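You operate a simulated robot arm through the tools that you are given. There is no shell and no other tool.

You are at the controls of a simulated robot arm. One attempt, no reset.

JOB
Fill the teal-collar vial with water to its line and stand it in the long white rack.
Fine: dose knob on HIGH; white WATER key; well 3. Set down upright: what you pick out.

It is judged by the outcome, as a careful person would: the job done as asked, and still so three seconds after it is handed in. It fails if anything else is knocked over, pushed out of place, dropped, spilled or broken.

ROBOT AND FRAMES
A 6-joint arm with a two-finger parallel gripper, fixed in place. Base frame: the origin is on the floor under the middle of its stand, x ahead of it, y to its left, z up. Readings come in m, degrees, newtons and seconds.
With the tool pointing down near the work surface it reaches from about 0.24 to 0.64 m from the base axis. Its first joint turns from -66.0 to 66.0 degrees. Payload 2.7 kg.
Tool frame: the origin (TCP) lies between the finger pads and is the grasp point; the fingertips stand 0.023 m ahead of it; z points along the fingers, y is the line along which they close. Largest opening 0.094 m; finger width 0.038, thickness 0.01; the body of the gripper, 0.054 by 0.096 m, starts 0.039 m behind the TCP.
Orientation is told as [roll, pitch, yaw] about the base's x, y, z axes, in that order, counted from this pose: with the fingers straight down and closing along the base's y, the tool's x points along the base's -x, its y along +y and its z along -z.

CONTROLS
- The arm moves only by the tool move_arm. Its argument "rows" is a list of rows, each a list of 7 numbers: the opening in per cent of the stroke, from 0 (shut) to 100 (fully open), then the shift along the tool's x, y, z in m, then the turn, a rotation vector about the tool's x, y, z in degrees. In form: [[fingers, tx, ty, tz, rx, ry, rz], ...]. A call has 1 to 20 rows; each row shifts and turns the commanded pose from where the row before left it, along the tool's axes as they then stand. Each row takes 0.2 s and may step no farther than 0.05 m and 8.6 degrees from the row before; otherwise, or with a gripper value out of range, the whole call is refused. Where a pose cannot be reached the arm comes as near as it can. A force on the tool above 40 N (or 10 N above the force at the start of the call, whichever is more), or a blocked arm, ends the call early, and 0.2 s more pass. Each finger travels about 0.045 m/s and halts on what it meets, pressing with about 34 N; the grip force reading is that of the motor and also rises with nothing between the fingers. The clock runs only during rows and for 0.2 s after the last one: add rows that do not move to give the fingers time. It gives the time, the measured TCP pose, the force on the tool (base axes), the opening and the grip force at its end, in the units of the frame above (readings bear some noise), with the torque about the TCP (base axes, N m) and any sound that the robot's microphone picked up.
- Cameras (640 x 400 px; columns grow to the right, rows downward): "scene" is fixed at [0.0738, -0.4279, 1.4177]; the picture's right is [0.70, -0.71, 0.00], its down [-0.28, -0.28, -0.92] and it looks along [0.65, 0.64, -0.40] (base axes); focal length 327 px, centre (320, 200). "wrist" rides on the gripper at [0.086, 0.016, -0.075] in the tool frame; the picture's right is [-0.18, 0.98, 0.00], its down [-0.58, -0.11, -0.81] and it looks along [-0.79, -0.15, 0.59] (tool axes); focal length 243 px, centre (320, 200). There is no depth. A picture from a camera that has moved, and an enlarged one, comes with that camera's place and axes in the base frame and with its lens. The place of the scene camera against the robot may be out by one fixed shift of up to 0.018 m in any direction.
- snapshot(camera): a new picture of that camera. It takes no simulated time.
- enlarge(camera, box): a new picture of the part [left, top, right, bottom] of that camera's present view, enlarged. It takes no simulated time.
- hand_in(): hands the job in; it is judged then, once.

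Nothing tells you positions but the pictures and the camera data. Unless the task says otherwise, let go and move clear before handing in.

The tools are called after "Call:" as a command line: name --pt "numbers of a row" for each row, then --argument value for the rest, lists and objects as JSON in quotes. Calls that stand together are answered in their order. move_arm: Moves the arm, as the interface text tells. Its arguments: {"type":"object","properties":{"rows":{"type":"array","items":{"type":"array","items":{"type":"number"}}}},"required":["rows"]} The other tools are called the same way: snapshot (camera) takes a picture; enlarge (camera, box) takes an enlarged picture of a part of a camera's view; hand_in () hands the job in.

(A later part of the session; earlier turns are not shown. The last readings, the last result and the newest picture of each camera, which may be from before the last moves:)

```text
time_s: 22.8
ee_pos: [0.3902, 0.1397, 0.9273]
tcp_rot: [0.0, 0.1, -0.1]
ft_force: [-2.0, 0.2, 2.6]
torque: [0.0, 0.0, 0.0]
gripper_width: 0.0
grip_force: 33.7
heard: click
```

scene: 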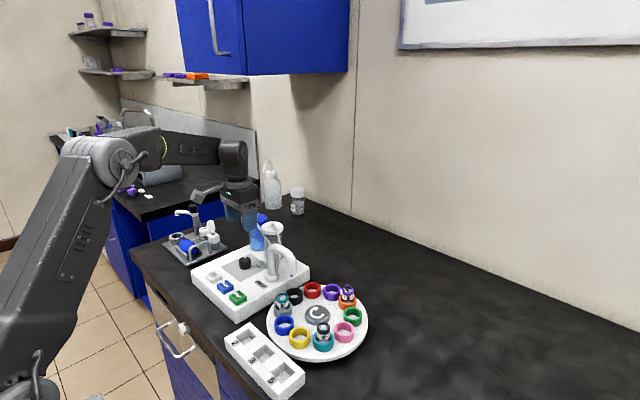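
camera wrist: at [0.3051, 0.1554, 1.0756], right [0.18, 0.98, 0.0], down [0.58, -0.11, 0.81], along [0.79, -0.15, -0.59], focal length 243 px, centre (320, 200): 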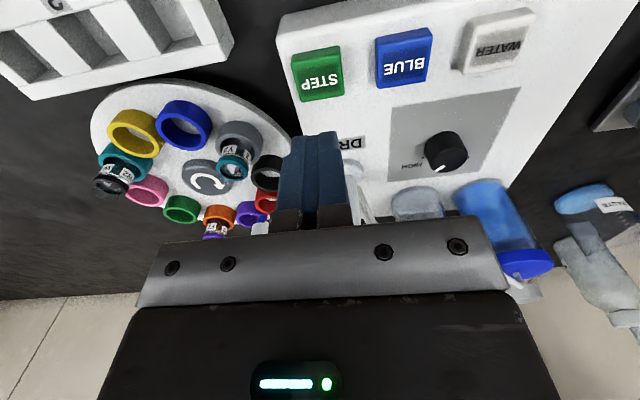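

A click was heard with light contact. I'll lift off and look at the carousel.

Call:
move_arm --pt "0 0 0 -0.004 0 0 0" --pt "0 0 0 -0.006 0 0 0" --pt "0 0 0 0 0 0 0" --pt "0 0 0 0 0 0 0"

Call:
enlarge --camera "scene" --box '[230, 240, 380, 365]'

```text
time_s: 23.8
ee_pos: [0.3885, 0.1394, 0.9371]
tcp_rot: [0.1, -0.1, 0.1]
ft_force: [-0.3, 0.5, -0.1]
torque: [-0.01, 0.0, 0.01]
gripper_width: 0.0
grip_force: 34.0
```

```text
3.20 times, centred on (305, 302) of scene
camera zoom: at [0.0738, -0.4279, 1.4177], right [0.7, -0.71, 0.0], down [-0.28, -0.28, -0.92], along [0.65, 0.64, -0.4], focal length 1046 px, centre (368, -128)
```

zoom: 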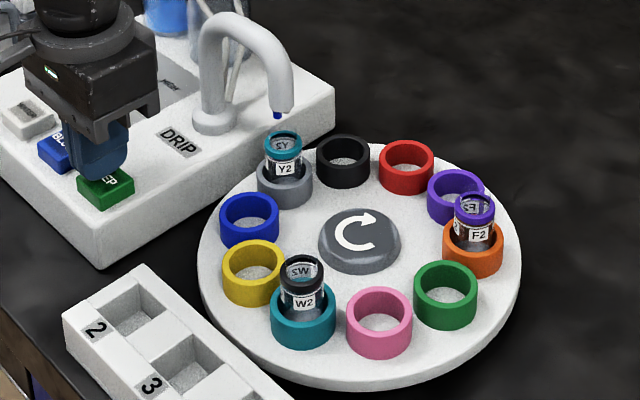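

The carousel is turning clockwise and the teal-collar vial is nearing the spout. I'll wait for it to settle.

Call:
move_arm --pt "0 0 0 0 0 0 0" --pt "0 0 0 0 0 0 0" --pt "0 0 0 0 0 0 0" --pt "0 0 0 0 0 0 0" --pt "0 0 0 0 0 0 0"

Call:
enlarge --camera "scene" --box '[230, 240, 380, 365]'

```text
time_s: 25.0
ee_pos: [0.3889, 0.1395, 0.9365]
tcp_rot: [0.0, 0.0, -0.1]
ft_force: [0.1, -0.5, -0.1]
torque: [0.01, 0.02, 0.02]
gripper_width: 0.0
grip_force: 33.6
```

```text
3.20 times, centred on (305, 302) of scene
camera zoom: at [0.0738, -0.4279, 1.4177], right [0.7, -0.71, 0.0], down [-0.28, -0.28, -0.92], along [0.65, 0.64, -0.4], focal length 1046 px, centre (368, -128)
```

zoom: 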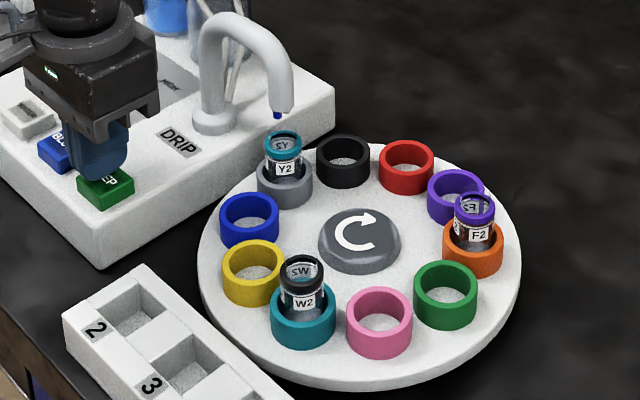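

The carousel stopped with Y2 exactly where the black ring was, under the spout. I'll check the alignment closely before dispensing.

Call:
enlarge --camera "scene" --box '[275, 255, 325, 310]'

Call:
snapshot --camera "wrist"

```text
7.27 times, centred on (300, 282) of scene
camera zoom: at [0.0738, -0.4279, 1.4177], right [0.7, -0.71, 0.0], down [-0.28, -0.28, -0.92], along [0.65, 0.64, -0.4], focal length 2377 px, centre (466, -400)
```

zoom: 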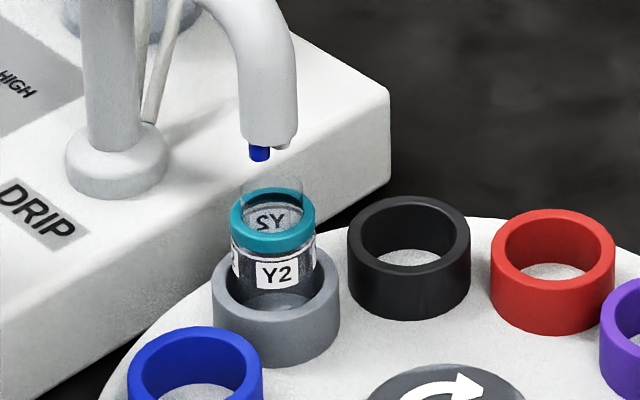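

```text
taken
camera wrist: at [0.3031, 0.1569, 1.0123], right [0.18, 0.98, 0.0], down [0.58, -0.11, 0.81], along [0.79, -0.15, -0.59], focal length 243 px, centre (320, 200)
```

wrist: 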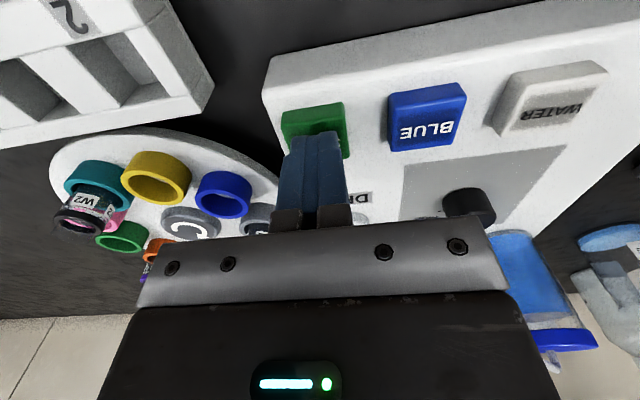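

Alignment is good; the spout has a blue and a white nozzle over the vial mouth. Now I'll move above the white WATER key.

Call:
move_arm --pt "0 0 0 -0.03 0 0 0" --pt "0 0 0.04 -0.01 0 0 0" --pt "0 0 0.04 0 0 0 0" --pt "0 0 0.032 0 0 0 0" --pt "0 0 0 0 0 0 0"

Call:
snapshot --camera "wrist"

Call:
enlarge --camera "scene" --box '[190, 230, 290, 320]'

```text
time_s: 26.2
ee_pos: [0.3885, 0.2516, 0.9761]
tcp_rot: [0.1, 0.0, 0.0]
ft_force: [-0.1, 0.6, -0.3]
torque: [-0.01, -0.07, 0.01]
gripper_width: 0.0002
grip_force: 33.9
```

```text
taken
camera wrist: at [0.3028, 0.2687, 1.0518], right [0.18, 0.98, 0.0], down [0.58, -0.11, 0.81], along [0.79, -0.15, -0.59], focal length 243 px, centre (320, 200)
```

wrist: 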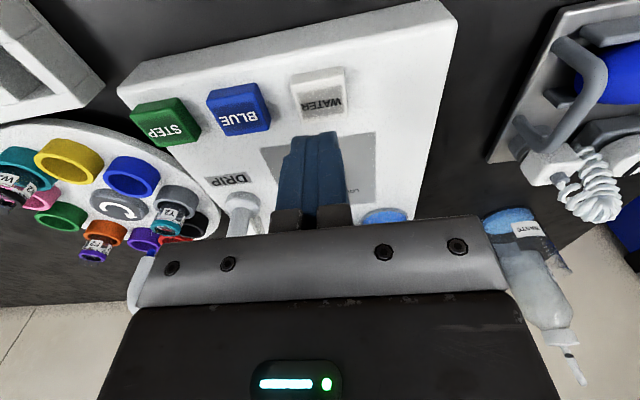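

```text
4.44 times, centred on (240, 275) of scene
camera zoom: at [0.0738, -0.4279, 1.4177], right [0.7, -0.71, 0.0], down [-0.28, -0.28, -0.92], along [0.65, 0.64, -0.4], focal length 1453 px, centre (676, -133)
```

zoom: 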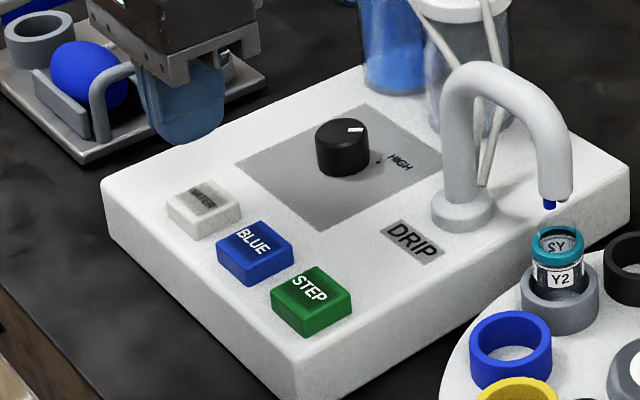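

WATER is below the fingertips. I'll shift slightly toward the base, lower to just above it, then press gently.

Call:
move_arm --pt "0 0.003 0 0.02 0 0 0" --pt "0 0 0 0.018 0 0 0" --pt "0 0 0 0 0 0 0"

Call:
enlarge --camera "wrist" --box '[240, 40, 420, 240]'

```text
time_s: 27.0
ee_pos: [0.3857, 0.253, 0.9384]
tcp_rot: [0.0, 0.0, 0.0]
ft_force: [0.5, -0.9, -0.7]
torque: [0.0, 0.0, -0.02]
gripper_width: 0.0002
grip_force: 34.3
```

```text
2.00 times, centred on (330, 140) of wrist
camera zoom: at [0.2995, 0.2697, 1.0145], right [0.18, 0.98, 0.0], down [0.58, -0.11, 0.81], along [0.79, -0.15, -0.59], focal length 485 px, centre (300, 320)
```

zoom: 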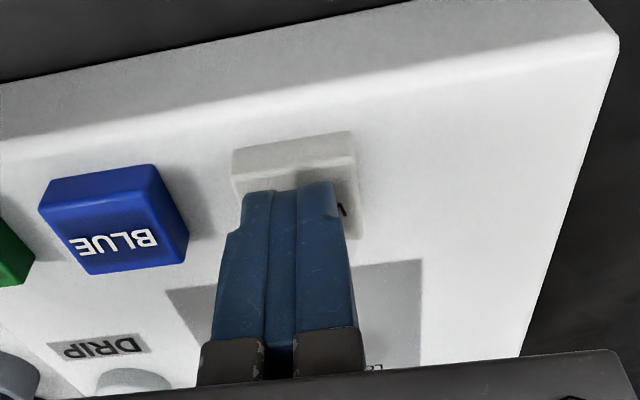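

Lowering to the key surface, then a single press with an immediate lift.

Call:
move_arm --pt "0 0 0 0.004 0 0 0" --pt "0 0 0 0.003 0 0 0"

Call:
enlarge --camera "scene" --box '[280, 275, 310, 305]'

```text
time_s: 27.6
ee_pos: [0.3857, 0.2518, 0.9319]
tcp_rot: [-0.1, 0.1, 0.0]
ft_force: [-0.3, 0.1, -0.1]
torque: [-0.02, 0.01, 0.01]
gripper_width: 0.0001
grip_force: 34.3
```

```text
13.33 times, centred on (295, 290) of scene
camera zoom: at [0.0738, -0.4279, 1.4177], right [0.7, -0.71, 0.0], down [-0.28, -0.28, -0.92], along [0.65, 0.64, -0.4], focal length 4359 px, centre (653, -1000)
```

zoom: 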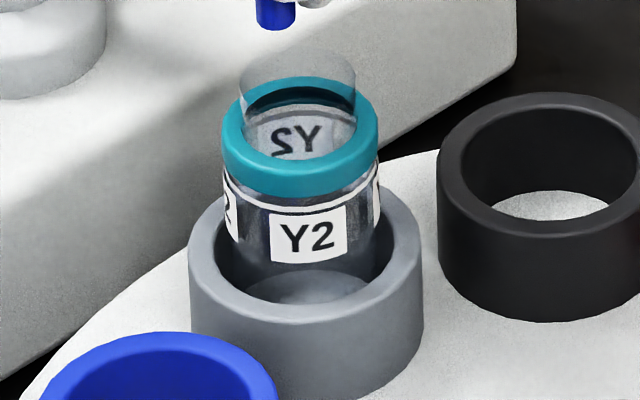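

The white fill line sits just above the labels and the vial is empty. One press of WATER now.

Call:
move_arm --pt "0 0 0 0.003 0 0 0" --pt "0 0 0 0.002 0 0 0" --pt "0 0 0 -0.004 0 0 0" --pt "0 0 0 -0.004 0 0 0"

Call:
enlarge --camera "scene" --box '[280, 275, 310, 305]'

```text
time_s: 28.6
ee_pos: [0.3865, 0.2521, 0.9357]
tcp_rot: [0.0, 0.0, 0.0]
ft_force: [-0.1, 0.1, 0.0]
torque: [0.03, 0.01, -0.01]
gripper_width: 0.0
grip_force: 34.1
heard: click
```

```text
13.33 times, centred on (295, 290) of scene
camera zoom: at [0.0738, -0.4279, 1.4177], right [0.7, -0.71, 0.0], down [-0.28, -0.28, -0.92], along [0.65, 0.64, -0.4], focal length 4359 px, centre (653, -1000)
```

zoom: 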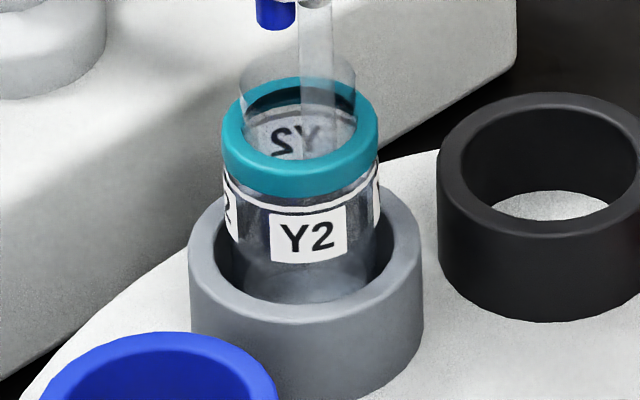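

Water is streaming from the white nozzle into the vial. I'll wait and watch the level.

Call:
move_arm --pt "0 0 0 0 0 0 0" --pt "0 0 0 0 0 0 0" --pt "0 0 0 0 0 0 0" --pt "0 0 0 0 0 0 0" --pt "0 0 0 0 0 0 0"

Call:
enlarge --camera "scene" --box '[280, 275, 310, 305]'

```text
time_s: 29.8
ee_pos: [0.3862, 0.2531, 0.9353]
tcp_rot: [0.0, 0.0, 0.0]
ft_force: [-0.8, -0.2, -0.3]
torque: [0.0, 0.01, -0.02]
gripper_width: 0.0001
grip_force: 33.5
```

```text
13.33 times, centred on (295, 290) of scene
camera zoom: at [0.0738, -0.4279, 1.4177], right [0.7, -0.71, 0.0], down [-0.28, -0.28, -0.92], along [0.65, 0.64, -0.4], focal length 4359 px, centre (653, -1000)
```

zoom: 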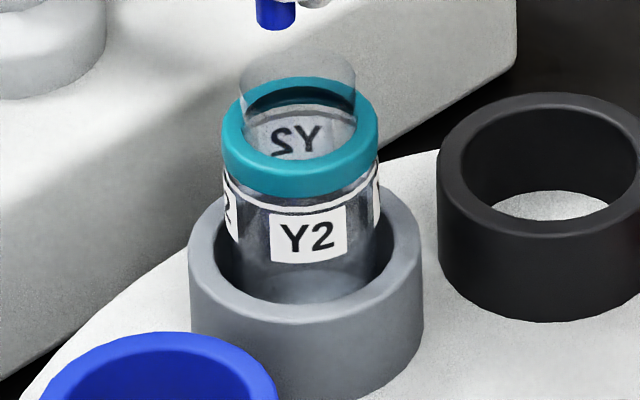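

The stream stopped after one dose. I'll zoom in on the vial to read the level.

Call:
enlarge --camera "scene" --box '[287, 278, 303, 300]'

Call:
snapshot --camera "wrist"

```text
16.00 times, centred on (295, 289) of scene
camera zoom: at [0.0738, -0.4279, 1.4177], right [0.7, -0.71, 0.0], down [-0.28, -0.28, -0.92], along [0.65, 0.64, -0.4], focal length 5230 px, centre (720, -1224)
```

zoom: 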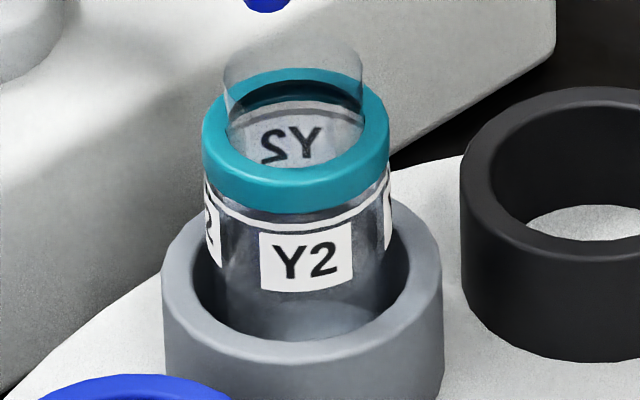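

```text
taken
camera wrist: at [0.3003, 0.2689, 1.0109], right [0.18, 0.98, 0.0], down [0.58, -0.11, 0.81], along [0.79, -0.15, -0.59], focal length 243 px, centre (320, 200)
```

wrist: 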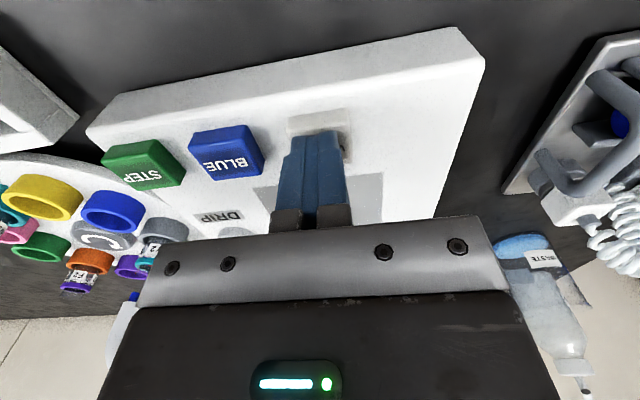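

The level is hard to read from here. I'll try an enlarged wrist view, then reposition the camera for a better look.

Call:
enlarge --camera "wrist" --box '[120, 205, 190, 255]'

Call:
enlarge --camera "scene" --box '[289, 286, 301, 298]'

```text
8.00 times, centred on (155, 230) of wrist
camera zoom: at [0.3003, 0.2689, 1.0109], right [0.18, 0.98, 0.0], down [0.58, -0.11, 0.81], along [0.79, -0.15, -0.59], focal length 1941 px, centre (1640, -40)
```

zoom: 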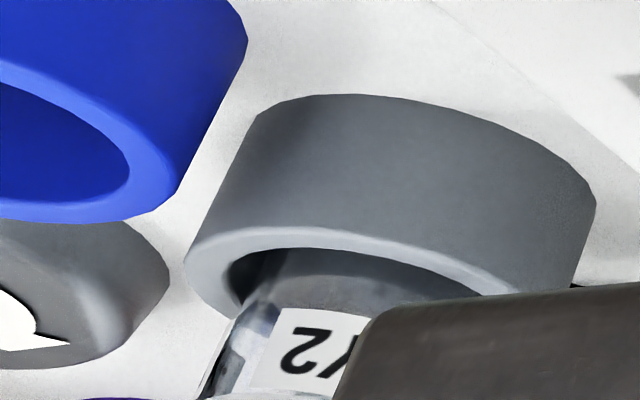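

```text
16.00 times, centred on (295, 292) of scene
camera zoom: at [0.0738, -0.4279, 1.4177], right [0.7, -0.71, 0.0], down [-0.28, -0.28, -0.92], along [0.65, 0.64, -0.4], focal length 5230 px, centre (720, -1272)
```

zoom: 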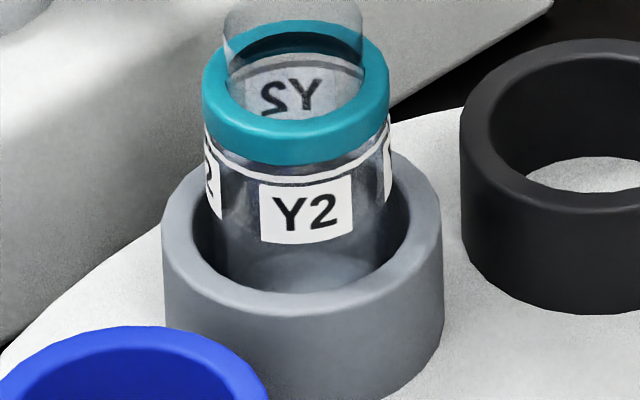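

I need a closer, lower-angle view of the vial. I'll rise, move toward the carousel with the fingers open and tilt the wrist camera to look at the vial from the robot side.

Call:
move_arm --pt "0 0 0 -0.03 0 0 0" --pt "0 0 0 -0.032 0 0 0" --pt "0 0.004 -0.045 0 0 0 0" --pt "50 0.004 -0.045 0 0 0 0" --pt "100 0 -0.045 0 0 0 0" --pt "100 0 -0.04 0 0 0 0" --pt "100 0 0 0 0 -7 0" --pt "100 0 0 0 0 -7 0" --pt "100 0 0 0 0 -6 0" --pt "100 0 0 0 0 0 0"

Call:
snapshot --camera "wrist"

```text
time_s: 32.0
ee_pos: [0.3774, 0.0762, 0.9963]
tcp_rot: [0.1, -20.0, 0.1]
ft_force: [-0.3, -0.6, -0.5]
torque: [-0.02, 0.01, -0.01]
gripper_width: 0.0941
grip_force: 0.0
```

```text
taken
camera wrist: at [0.2717, 0.0936, 1.0386], right [0.17, 0.98, 0.06], down [0.27, -0.11, 0.96], along [0.95, -0.15, -0.28], focal length 243 px, centre (320, 200)
```

wrist: 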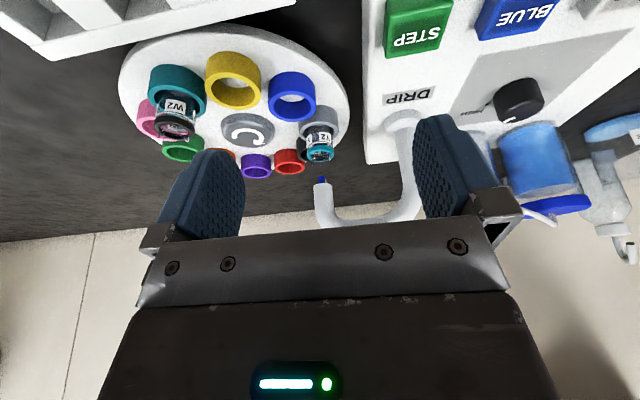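

Call:
enlarge --camera "wrist" --box '[298, 100, 346, 170]'

Call:
enlarge --camera "wrist" --box '[280, 90, 360, 220]'

```text
5.71 times, centred on (322, 135) of wrist
camera zoom: at [0.2717, 0.0936, 1.0386], right [0.17, 0.98, 0.06], down [0.27, -0.11, 0.96], along [0.95, -0.15, -0.28], focal length 1386 px, centre (309, 571)
```

zoom: 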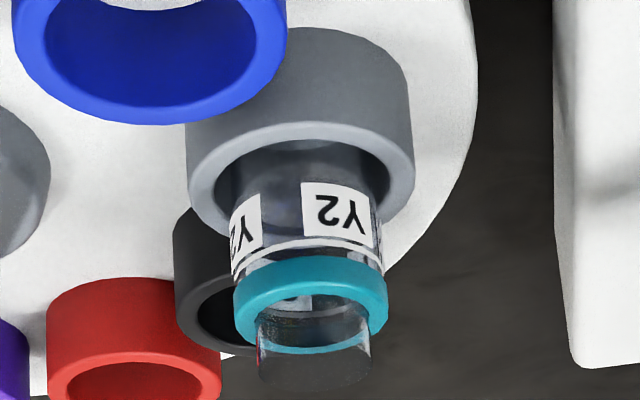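

```text
3.08 times, centred on (320, 155) of wrist
camera zoom: at [0.2717, 0.0936, 1.0386], right [0.17, 0.98, 0.06], down [0.27, -0.11, 0.96], along [0.95, -0.15, -0.28], focal length 746 px, centre (320, 338)
```

zoom: 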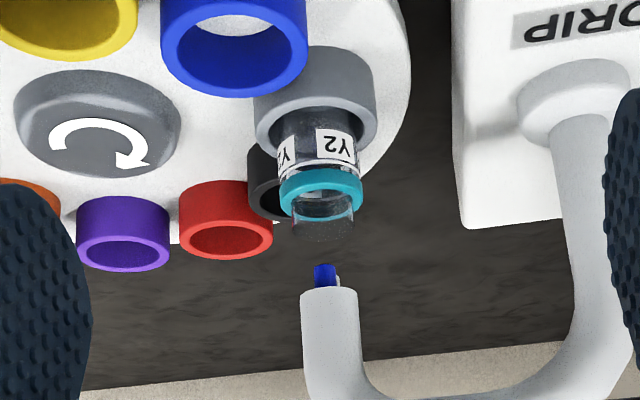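

Call:
enlarge --camera "wrist" --box '[302, 112, 338, 148]'

Call:
enlarge --camera "wrist" --box '[150, 80, 210, 145]'

```text
11.11 times, centred on (320, 130) of wrist
camera zoom: at [0.2717, 0.0936, 1.0386], right [0.17, 0.98, 0.06], down [0.27, -0.11, 0.96], along [0.95, -0.15, -0.28], focal length 2696 px, centre (320, 978)
```

zoom: 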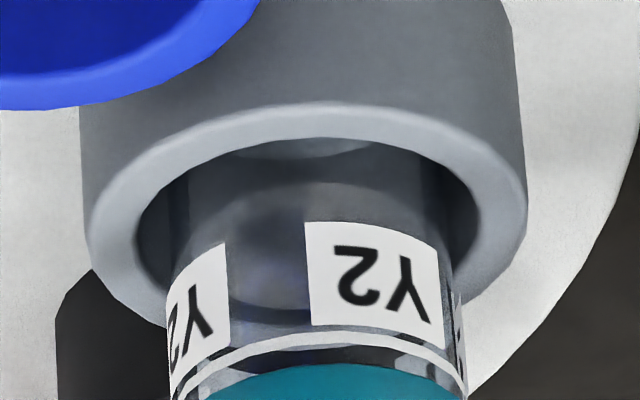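

```text
6.15 times, centred on (180, 112) of wrist
camera zoom: at [0.2717, 0.0936, 1.0386], right [0.17, 0.98, 0.06], down [0.27, -0.11, 0.96], along [0.95, -0.15, -0.28], focal length 1493 px, centre (1182, 738)
```

zoom: 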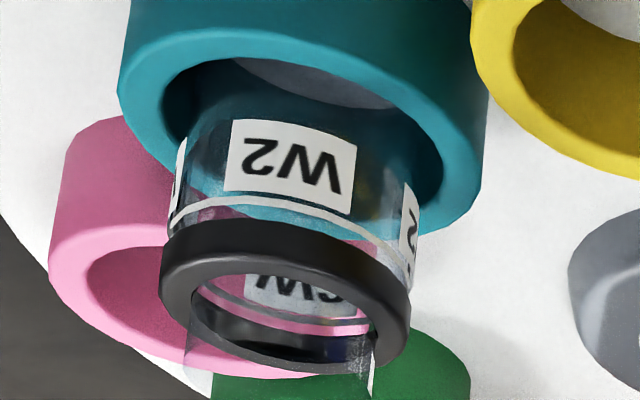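

I can see a water surface ellipse inside the vial, roughly halfway between the floor and the white line. I'll zoom in to measure it better.

Call:
enlarge --camera "wrist" --box '[308, 118, 334, 134]'

Call:
enlarge --camera "wrist" --box '[308, 130, 334, 162]'

```text
16.00 times, centred on (321, 126) of wrist
camera zoom: at [0.2717, 0.0936, 1.0386], right [0.17, 0.98, 0.06], down [0.27, -0.11, 0.96], along [0.95, -0.15, -0.28], focal length 3882 px, centre (304, 1384)
```

zoom: 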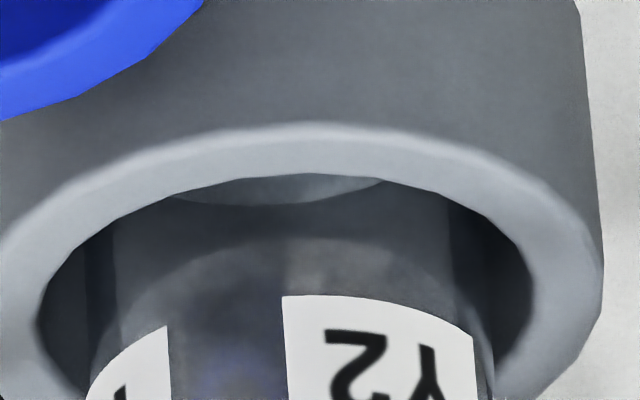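

```text
12.50 times, centred on (321, 146) of wrist
camera zoom: at [0.2717, 0.0936, 1.0386], right [0.17, 0.98, 0.06], down [0.27, -0.11, 0.96], along [0.95, -0.15, -0.28], focal length 3033 px, centre (308, 875)
```

zoom: 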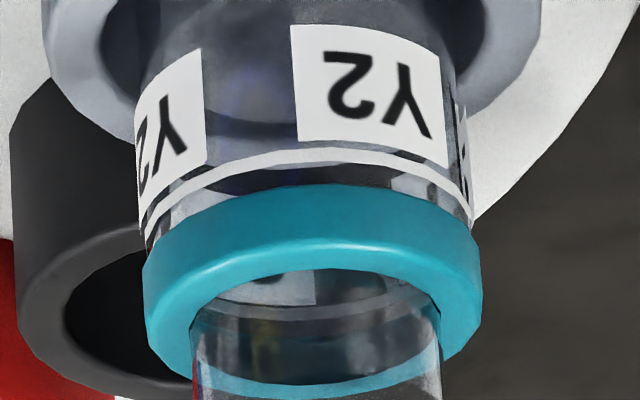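

One dose filled about half of the height from the floor to the line (ratio about 0.52), so a second dose should reach the line. I'll go back to WATER by the reverse path.

Call:
move_arm --pt "100 0 0 0 0 7 0" --pt "60 0 0 0 0 7 0" --pt "30 0 0 0 0 6 0" --pt "0 0 0.04 0 0 0 0" --pt "0 0 0.045 0 0 0 0" --pt "0 -0.004 0.045 0 0 0 0" --pt "0 -0.004 0.045 0 0 0 0" --pt "0 0 0 0.032 0 0 0" --pt "0 0 0 0.027 0 0 0" --pt "0 0 0 0 0 0 0"

Call:
enlarge --camera "wrist" --box '[240, 40, 420, 240]'

Call:
enlarge --camera "scene" --box '[200, 230, 320, 320]'

```text
time_s: 34.2
ee_pos: [0.3869, 0.2498, 0.9391]
tcp_rot: [0.0, 0.0, 0.0]
ft_force: [-0.3, -0.6, 0.6]
torque: [0.01, 0.01, 0.01]
gripper_width: 0.0002
grip_force: 33.9
```

```text
2.00 times, centred on (330, 140) of wrist
camera zoom: at [0.3018, 0.2666, 1.0143], right [0.18, 0.98, 0.0], down [0.58, -0.11, 0.81], along [0.79, -0.15, -0.59], focal length 485 px, centre (300, 320)
```

zoom: 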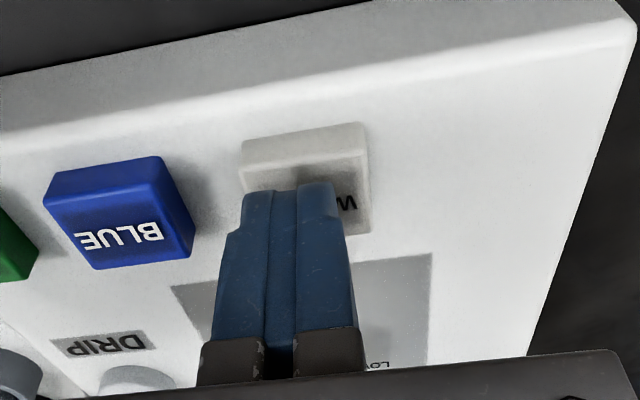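

```text
4.44 times, centred on (260, 275) of scene
camera zoom: at [0.0738, -0.4279, 1.4177], right [0.7, -0.71, 0.0], down [-0.28, -0.28, -0.92], along [0.65, 0.64, -0.4], focal length 1453 px, centre (587, -133)
```

zoom: 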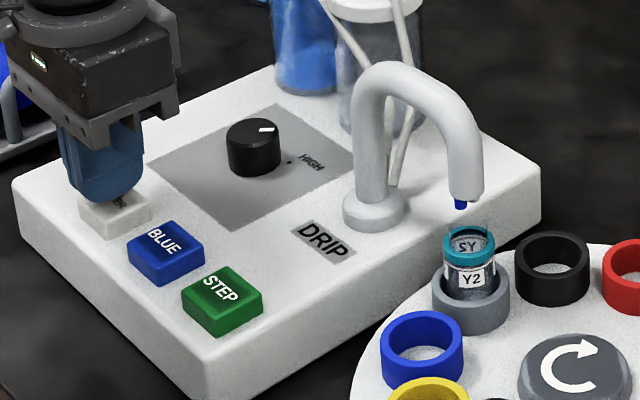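

I'm back above WATER, about 3 mm to one side. I'll correct that and give the second single press with an immediate lift.

Call:
move_arm --pt "0 0 0.003 0.003 0 0 0" --pt "0 0 0 0.004 0 0 0" --pt "0 0 0 0.003 0 0 0" --pt "0 0 0 0.0025 0 0 0" --pt "0 0 0 -0.005 0 0 0" --pt "0 0 0 -0.005 0 0 0"

Call:
enlarge --camera "scene" --box '[280, 275, 310, 305]'

```text
time_s: 35.6
ee_pos: [0.3871, 0.2559, 0.936]
tcp_rot: [-0.1, 0.1, 0.0]
ft_force: [-0.3, 1.1, 0.6]
torque: [0.0, 0.0, -0.02]
gripper_width: 0.0001
grip_force: 34.0
heard: click
```

```text
13.33 times, centred on (295, 290) of scene
camera zoom: at [0.0738, -0.4279, 1.4177], right [0.7, -0.71, 0.0], down [-0.28, -0.28, -0.92], along [0.65, 0.64, -0.4], focal length 4359 px, centre (653, -1000)
```

zoom: 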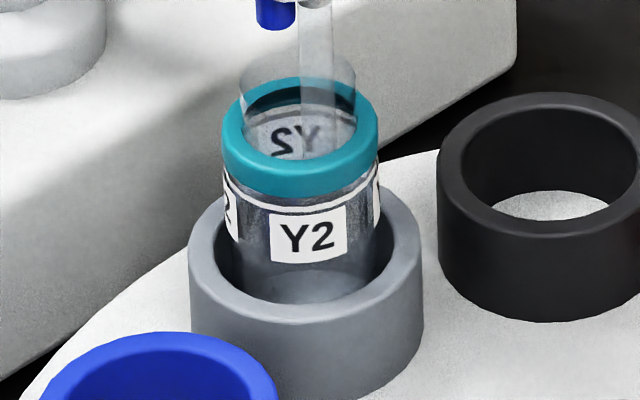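

One click, and the second dose is running. I'll wait, then go back to the viewing pose to check the level against the line.

Call:
move_arm --pt "0 0 0 0 0 0 0" --pt "0 0 0 0 0 0 0" --pt "0 0 0 0 0 0 0" --pt "0 0 0 0 0 0 0" --pt "0 0 0 0 0 0 0" --pt "0 0 0 -0.03 0 0 0" --pt "0 0 0 -0.032 0 0 0" --pt "0 0.004 -0.045 0 0 0 0" --pt "50 0.004 -0.045 0 0 0 0" --pt "100 0 -0.045 0 0 0 0" --pt "100 0 -0.043 0 0 0 0" --pt "100 0 0 0 0 -7 0" --pt "100 0 0 0 0 -7 0" --pt "100 0 0 0 0 -6 0" --pt "100 0 0 0 0 0 0"

Call:
enlarge --camera "wrist" --box '[302, 112, 338, 148]'

Call:
enlarge --camera "wrist" --box '[308, 130, 334, 162]'

Call:
enlarge --camera "scene" --box '[280, 275, 310, 305]'

```text
time_s: 38.8
ee_pos: [0.3771, 0.0771, 0.9979]
tcp_rot: [0.0, -20.0, 0.0]
ft_force: [0.6, 0.1, 0.3]
torque: [0.01, 0.0, 0.02]
gripper_width: 0.0939
grip_force: 0.0
```

```text
11.11 times, centred on (320, 130) of wrist
camera zoom: at [0.271, 0.094, 1.0383], right [0.17, 0.98, 0.06], down [0.27, -0.11, 0.96], along [0.95, -0.15, -0.28], focal length 2696 px, centre (320, 978)
```

zoom: 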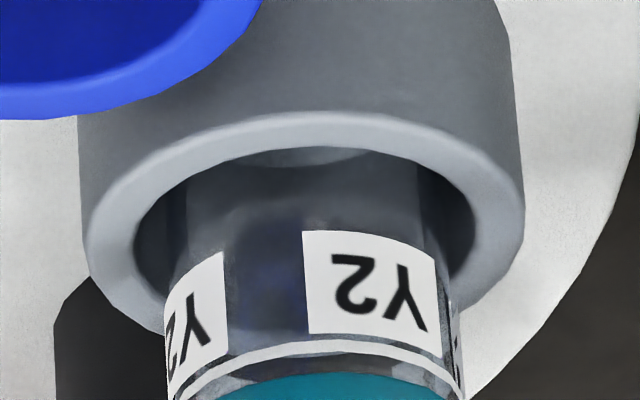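

```text
12.50 times, centred on (321, 146) of wrist
camera zoom: at [0.271, 0.094, 1.0383], right [0.17, 0.98, 0.06], down [0.27, -0.11, 0.96], along [0.95, -0.15, -0.28], focal length 3033 px, centre (308, 875)
```

zoom: 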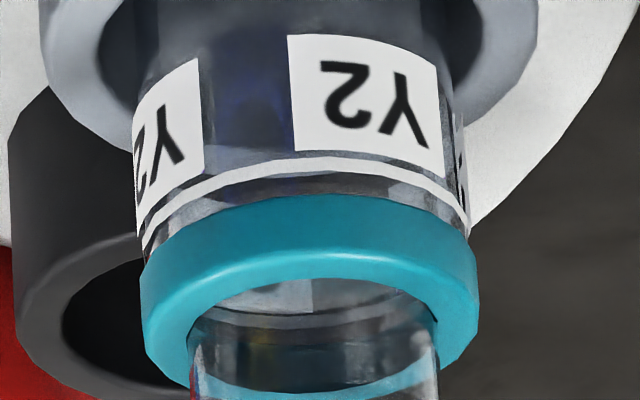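

```text
13.33 times, centred on (295, 290) of scene
camera zoom: at [0.0738, -0.4279, 1.4177], right [0.7, -0.71, 0.0], down [-0.28, -0.28, -0.92], along [0.65, 0.64, -0.4], focal length 4359 px, centre (653, -1000)
```

zoom: 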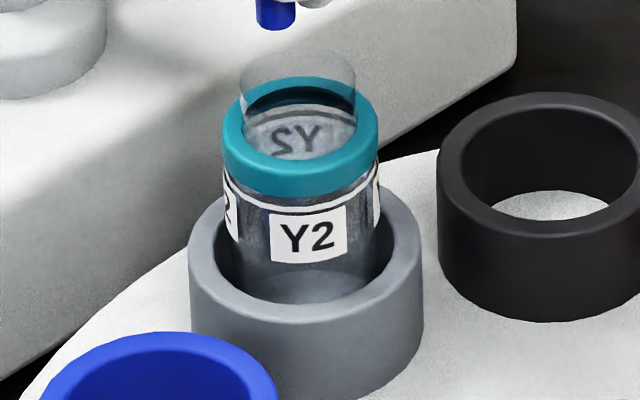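

The level is now near the white line. I'll zoom in to compare them precisely.

Call:
enlarge --camera "wrist" --box '[306, 132, 332, 148]'

Call:
enlarge --camera "scene" --box '[287, 278, 303, 294]'

Call:
enlarge --camera "wrist" --box '[306, 142, 332, 158]'

```text
16.00 times, centred on (319, 140) of wrist
camera zoom: at [0.271, 0.094, 1.0383], right [0.17, 0.98, 0.06], down [0.27, -0.11, 0.96], along [0.95, -0.15, -0.28], focal length 3882 px, centre (336, 1160)
```

zoom: 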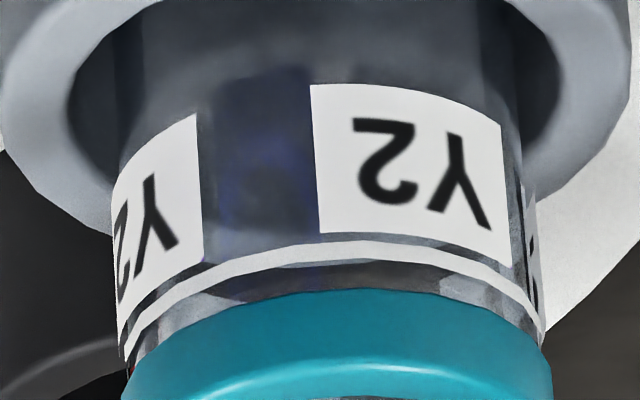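

```text
16.00 times, centred on (295, 286) of scene
camera zoom: at [0.0738, -0.4279, 1.4177], right [0.7, -0.71, 0.0], down [-0.28, -0.28, -0.92], along [0.65, 0.64, -0.4], focal length 5230 px, centre (720, -1176)
```

zoom: 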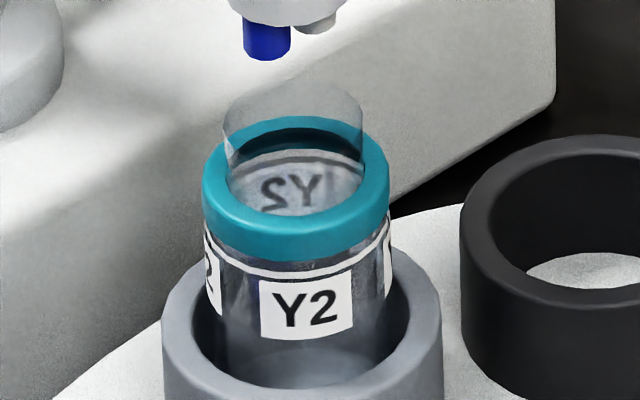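

```text
16.00 times, centred on (319, 150) of wrist
camera zoom: at [0.271, 0.094, 1.0383], right [0.17, 0.98, 0.06], down [0.27, -0.11, 0.96], along [0.95, -0.15, -0.28], focal length 3882 px, centre (336, 1000)
```

zoom: 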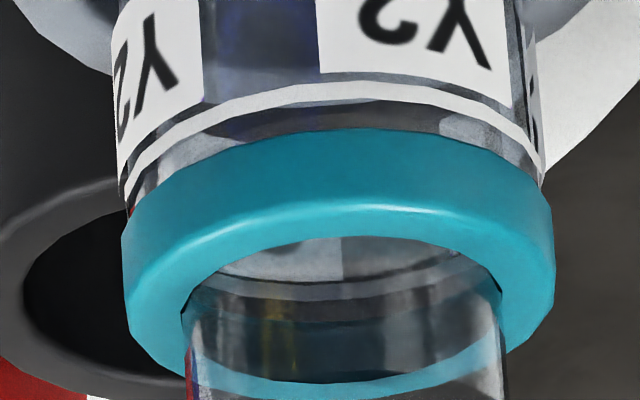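

The surface sits at the lower edge of the white line, about 95% by my measurement. Another HIGH dose would overshoot by far, so filling is done. Next I'll press STEP to carry the vial out from under the spout so I can reach it from above.

Call:
move_arm --pt "100 0 0 0 0 7 0" --pt "60 0 0 0 0 7 0" --pt "30 0 0 0 0 6 0" --pt "0 -0.006 0.03 0 0 0 0" --pt "0 -0.005 0.032 0 0 0 0" --pt "0 0 0 0.03 0 0 0" --pt "0 0 0 0.03 0 0 0" --pt "0 0 0 0 0 0 0"

Call:
enlarge --camera "wrist" --box '[240, 40, 420, 240]'

```text
time_s: 40.6
ee_pos: [0.3898, 0.1393, 0.9388]
tcp_rot: [0.0, 0.1, 0.0]
ft_force: [0.1, -0.6, -0.1]
torque: [-0.01, -0.02, -0.02]
gripper_width: 0.0001
grip_force: 34.1
```

```text
2.00 times, centred on (330, 140) of wrist
camera zoom: at [0.304, 0.1562, 1.0144], right [0.18, 0.98, 0.0], down [0.58, -0.11, 0.81], along [0.79, -0.15, -0.59], focal length 485 px, centre (300, 320)
```

zoom: 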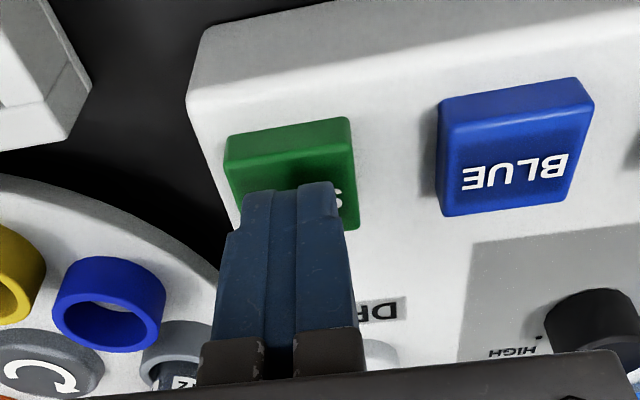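

I'm above STEP. I'll press once, lift, and wait for the carousel to settle.

Call:
move_arm --pt "0 0 0 0.004 0 0 0" --pt "0 0 0 0.004 0 0 0" --pt "0 0 0 0.003 0 0 0" --pt "0 0 0 0.0015 0 0 0" --pt "0 0 0 -0.005 0 0 0" --pt "0 0 0 -0.005 0 0 0" --pt "0 0 0 0 0 0 0" --pt "0 0 0 0 0 0 0" --pt "0 0 0 0 0 0 0" --pt "0 0 0 0 0 0 0" --pt "0 0 0 0 0 0 0" --pt "0 0 0 0 0 0 0" --pt "0 0 0 0 0 0 0"

Call:
enlarge --camera "scene" --box '[230, 240, 380, 365]'

```text
time_s: 43.4
ee_pos: [0.3895, 0.1389, 0.9358]
tcp_rot: [0.0, 0.1, 0.0]
ft_force: [0.2, 0.2, -0.1]
torque: [0.02, 0.0, 0.0]
gripper_width: 0.0
grip_force: 33.8
heard: click
```

```text
3.20 times, centred on (305, 302) of scene
camera zoom: at [0.0738, -0.4279, 1.4177], right [0.7, -0.71, 0.0], down [-0.28, -0.28, -0.92], along [0.65, 0.64, -0.4], focal length 1046 px, centre (368, -128)
```

zoom: 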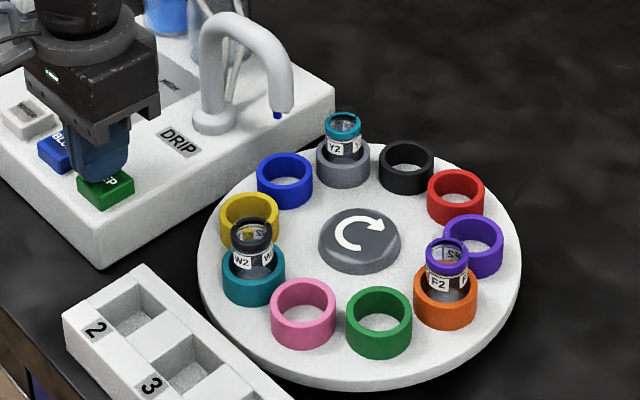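

One step done. Two more to bring it to the far side, clear of the spout; pressing once more.

Call:
move_arm --pt "0 0 0 0.003 0 0 0" --pt "0 0 0 0.003 0 0 0" --pt "0 0 0 0.003 0 0 0" --pt "0 0 0 0.001 0 0 0" --pt "0 0 0 -0.005 0 0 0" --pt "0 0 0 -0.005 0 0 0" --pt "0 0 0 0 0 0 0" --pt "0 0 0 0 0 0 0" --pt "0 0 0 0 0 0 0" --pt "0 0 0 0 0 0 0" --pt "0 0 0 0 0 0 0" --pt "0 0 0 0 0 0 0" --pt "0 0 0 0 0 0 0"

Call:
enlarge --camera "scene" --box '[230, 240, 380, 365]'

```text
time_s: 46.2
ee_pos: [0.3886, 0.1391, 0.9358]
tcp_rot: [0.0, 0.0, 0.0]
ft_force: [-0.7, -0.4, -0.4]
torque: [0.02, -0.01, 0.01]
gripper_width: 0.0
grip_force: 33.6
heard: click
```

```text
3.20 times, centred on (305, 302) of scene
camera zoom: at [0.0738, -0.4279, 1.4177], right [0.7, -0.71, 0.0], down [-0.28, -0.28, -0.92], along [0.65, 0.64, -0.4], focal length 1046 px, centre (368, -128)
```

zoom: 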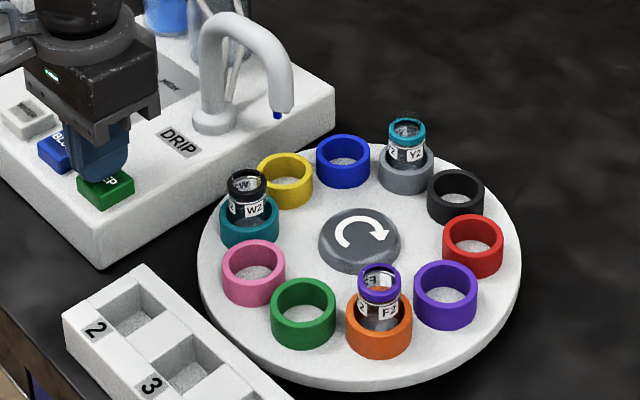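

Call:
move_arm --pt "0 0 0 0.003 0 0 0" --pt "0 0 0 0.003 0 0 0" --pt "0 0 0 0.003 0 0 0" --pt "0 0 0 0.001 0 0 0" --pt "0 0 0 -0.005 0 0 0" --pt "0 0 0 -0.005 0 0 0" --pt "0 0 0 0 0 0 0" --pt "0 0 0 0 0 0 0" --pt "0 0 0 0 0 0 0" --pt "0 0 0 0 0 0 0" --pt "0 0 0 0 0 0 0" --pt "0 0 0 0 0 0 0" --pt "0 0 0 0 0 0 0"

Call:
enlarge --camera "scene" --box '[230, 240, 380, 365]'

Call:
enlarge --camera "scene" --box '[220, 310, 320, 400]'

```text
time_s: 49.0
ee_pos: [0.3879, 0.1391, 0.9355]
tcp_rot: [0.0, 0.0, 0.1]
ft_force: [0.5, -0.4, 0.5]
torque: [0.0, 0.03, 0.0]
gripper_width: 0.0
grip_force: 33.8
heard: click
```

```text
3.20 times, centred on (305, 302) of scene
camera zoom: at [0.0738, -0.4279, 1.4177], right [0.7, -0.71, 0.0], down [-0.28, -0.28, -0.92], along [0.65, 0.64, -0.4], focal length 1046 px, centre (368, -128)
```

zoom: 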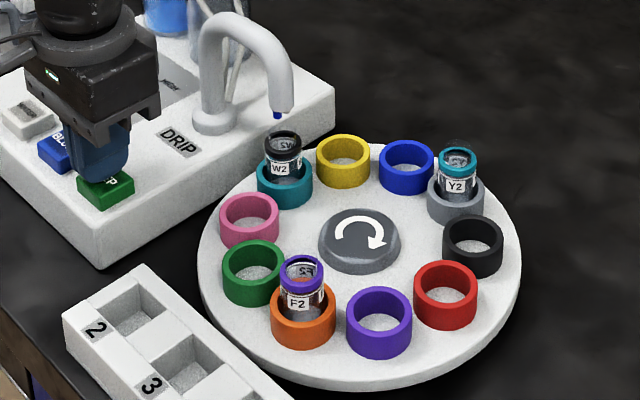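

```text
4.44 times, centred on (270, 355) of scene
camera zoom: at [0.0738, -0.4279, 1.4177], right [0.7, -0.71, 0.0], down [-0.28, -0.28, -0.92], along [0.65, 0.64, -0.4], focal length 1453 px, centre (542, -489)
```

zoom: 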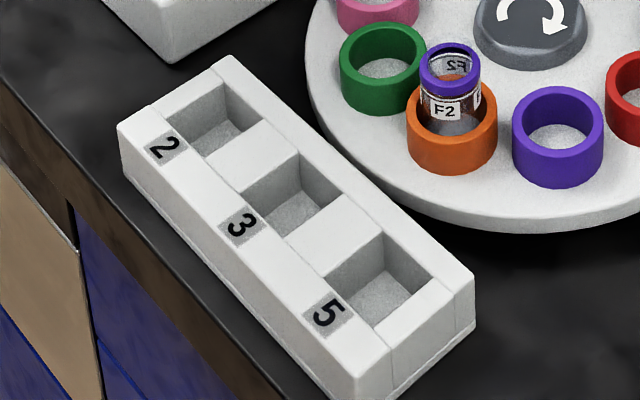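

Y2 is now on the far side at about (0.575, −0.045), with empty neighbours and clear of the spout. I'll rise and move above it with the fingers partly open.

Call:
move_arm --pt "0 0 0 -0.04 0 0 0" --pt "0 0 0 -0.04 0 0 0" --pt "0 0 -0.01 -0.035 0 0 0" --pt "0 0 -0.045 0 0 0 0" --pt "20 0 -0.045 0 0 0 0" --pt "40 0 -0.045 0 0 0 0" --pt "60 -0.02 -0.04 0 0 0 0" --pt "60 -0.045 0 0 0 0 0" --pt "60 -0.045 0 0 0 0 0" --pt "60 -0.045 0 0 0 0 0" --pt "60 -0.03 0 0 0 0 0" --pt "60 0 0 0 0 0 0"

Call:
snapshot --camera "wrist"

Call:
snapshot --camera "scene"

```text
time_s: 51.6
ee_pos: [0.5728, -0.0482, 1.0507]
tcp_rot: [-0.1, 0.1, 0.0]
ft_force: [0.2, 0.2, 0.4]
torque: [-0.01, -0.02, 0.05]
gripper_width: 0.0564
grip_force: 0.1
```

```text
taken
camera wrist: at [0.4881, -0.0301, 1.1265], right [0.18, 0.98, 0.0], down [0.58, -0.11, 0.81], along [0.79, -0.15, -0.59], focal length 243 px, centre (320, 200)
```

wrist: 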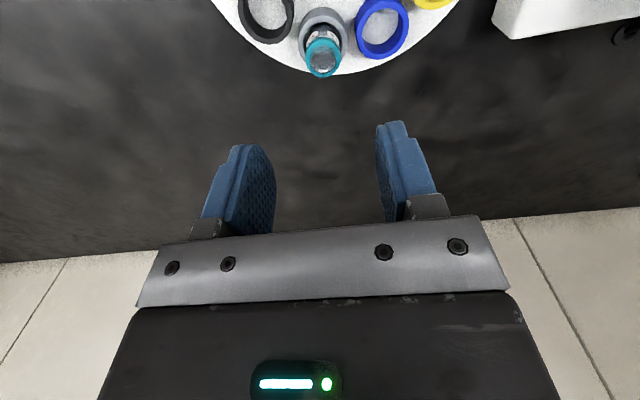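

```text
taken
```

scene: 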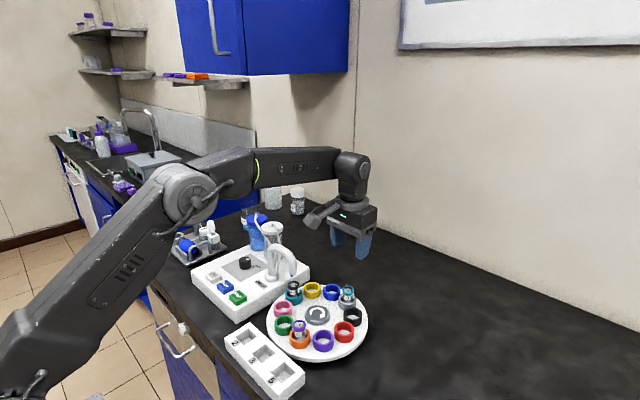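

Call:
enlarge --camera "wrist" --box '[270, 0, 390, 100]'

```text
4.00 times, centred on (330, 50) of wrist
camera zoom: at [0.4881, -0.0301, 1.1265], right [0.18, 0.98, 0.0], down [0.58, -0.11, 0.81], along [0.79, -0.15, -0.59], focal length 970 px, centre (280, 800)
```

zoom: 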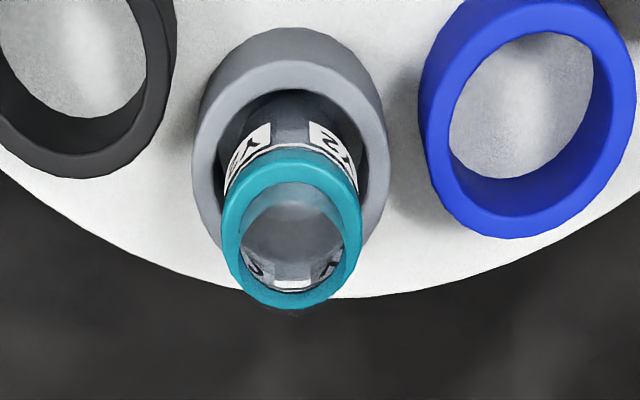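

The vial lies about 3 mm to the +y side of the tool axis. I'll correct that and descend partway with the fingers open, then check.

Call:
move_arm --pt "60 0 0.003 0.02 0 0 0" --pt "60 0 0 0.03 0 0 0" --pt "60 0 0 0.025 0 0 0" --pt "60 0 0 0.015 0 0 0" --pt "60 0 0 0 0 0 0"

Call:
snapshot --camera "wrist"

Call:
enlarge --camera "scene" --box '[270, 210, 400, 330]'

```text
time_s: 52.8
ee_pos: [0.5756, -0.043, 0.9604]
tcp_rot: [-0.1, 0.0, 0.0]
ft_force: [0.0, 1.2, -0.3]
torque: [0.0, 0.0, -0.01]
gripper_width: 0.0564
grip_force: 0.1
```

```text
taken
camera wrist: at [0.489, -0.0258, 1.0358], right [0.18, 0.98, 0.0], down [0.58, -0.11, 0.81], along [0.79, -0.15, -0.59], focal length 243 px, centre (320, 200)
```

wrist: 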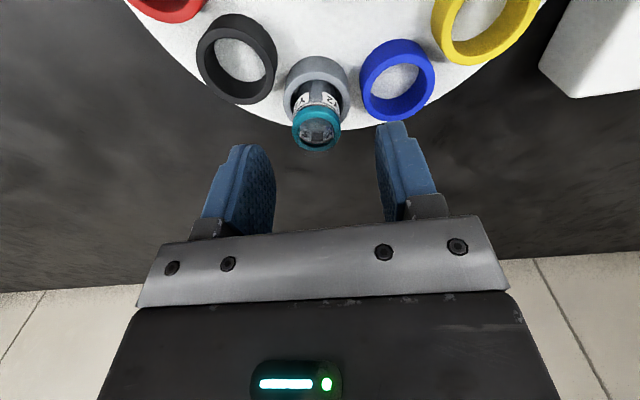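

```text
3.33 times, centred on (335, 270) of scene
camera zoom: at [0.0738, -0.4279, 1.4177], right [0.7, -0.71, 0.0], down [-0.28, -0.28, -0.92], along [0.65, 0.64, -0.4], focal length 1090 px, centre (270, -33)
```

zoom: 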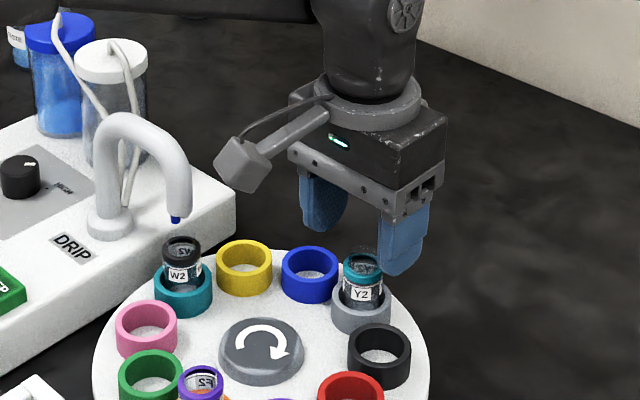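

The alignment is good, so I'll descend the remaining 34 mm; the fingertips should stop just above the ring top.

Call:
move_arm --pt "60 0 0 0.015 0 0 0" --pt "60 0 0 0.012 0 0 0" --pt "60 0 0 0.006 0 0 0" --pt "60 0 0 0 0 0 0"

Call:
enlarge --camera "wrist" --box '[210, 100, 430, 240]'

Call:
enlarge --camera "scene" --box '[315, 255, 385, 325]'

```text
time_s: 53.8
ee_pos: [0.5736, -0.0426, 0.9247]
tcp_rot: [0.1, 0.1, 0.0]
ft_force: [-0.1, 0.1, -0.4]
torque: [0.02, -0.02, -0.03]
gripper_width: 0.0564
grip_force: 0.1
```

```text
2.86 times, centred on (320, 170) of wrist
camera zoom: at [0.4887, -0.0258, 1.0012], right [0.18, 0.98, 0.0], down [0.58, -0.11, 0.81], along [0.79, -0.15, -0.59], focal length 693 px, centre (320, 286)
```

zoom: 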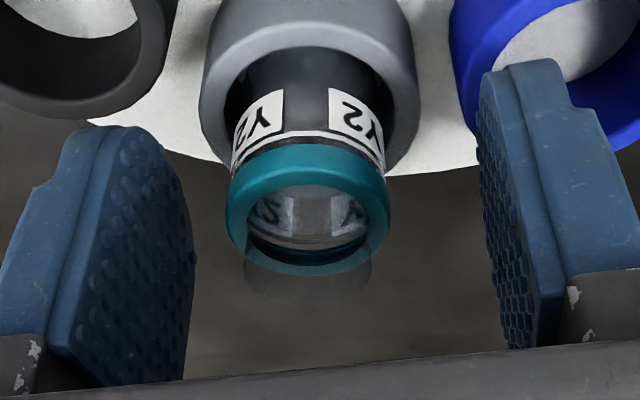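

```text
5.71 times, centred on (350, 290) of scene
camera zoom: at [0.0738, -0.4279, 1.4177], right [0.7, -0.71, 0.0], down [-0.28, -0.28, -0.92], along [0.65, 0.64, -0.4], focal length 1868 px, centre (149, -314)
```

zoom: 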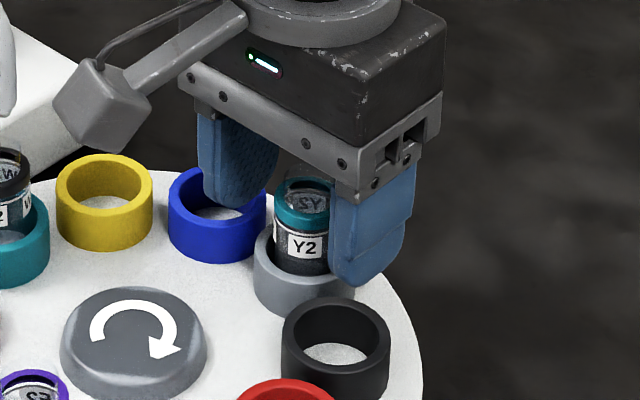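

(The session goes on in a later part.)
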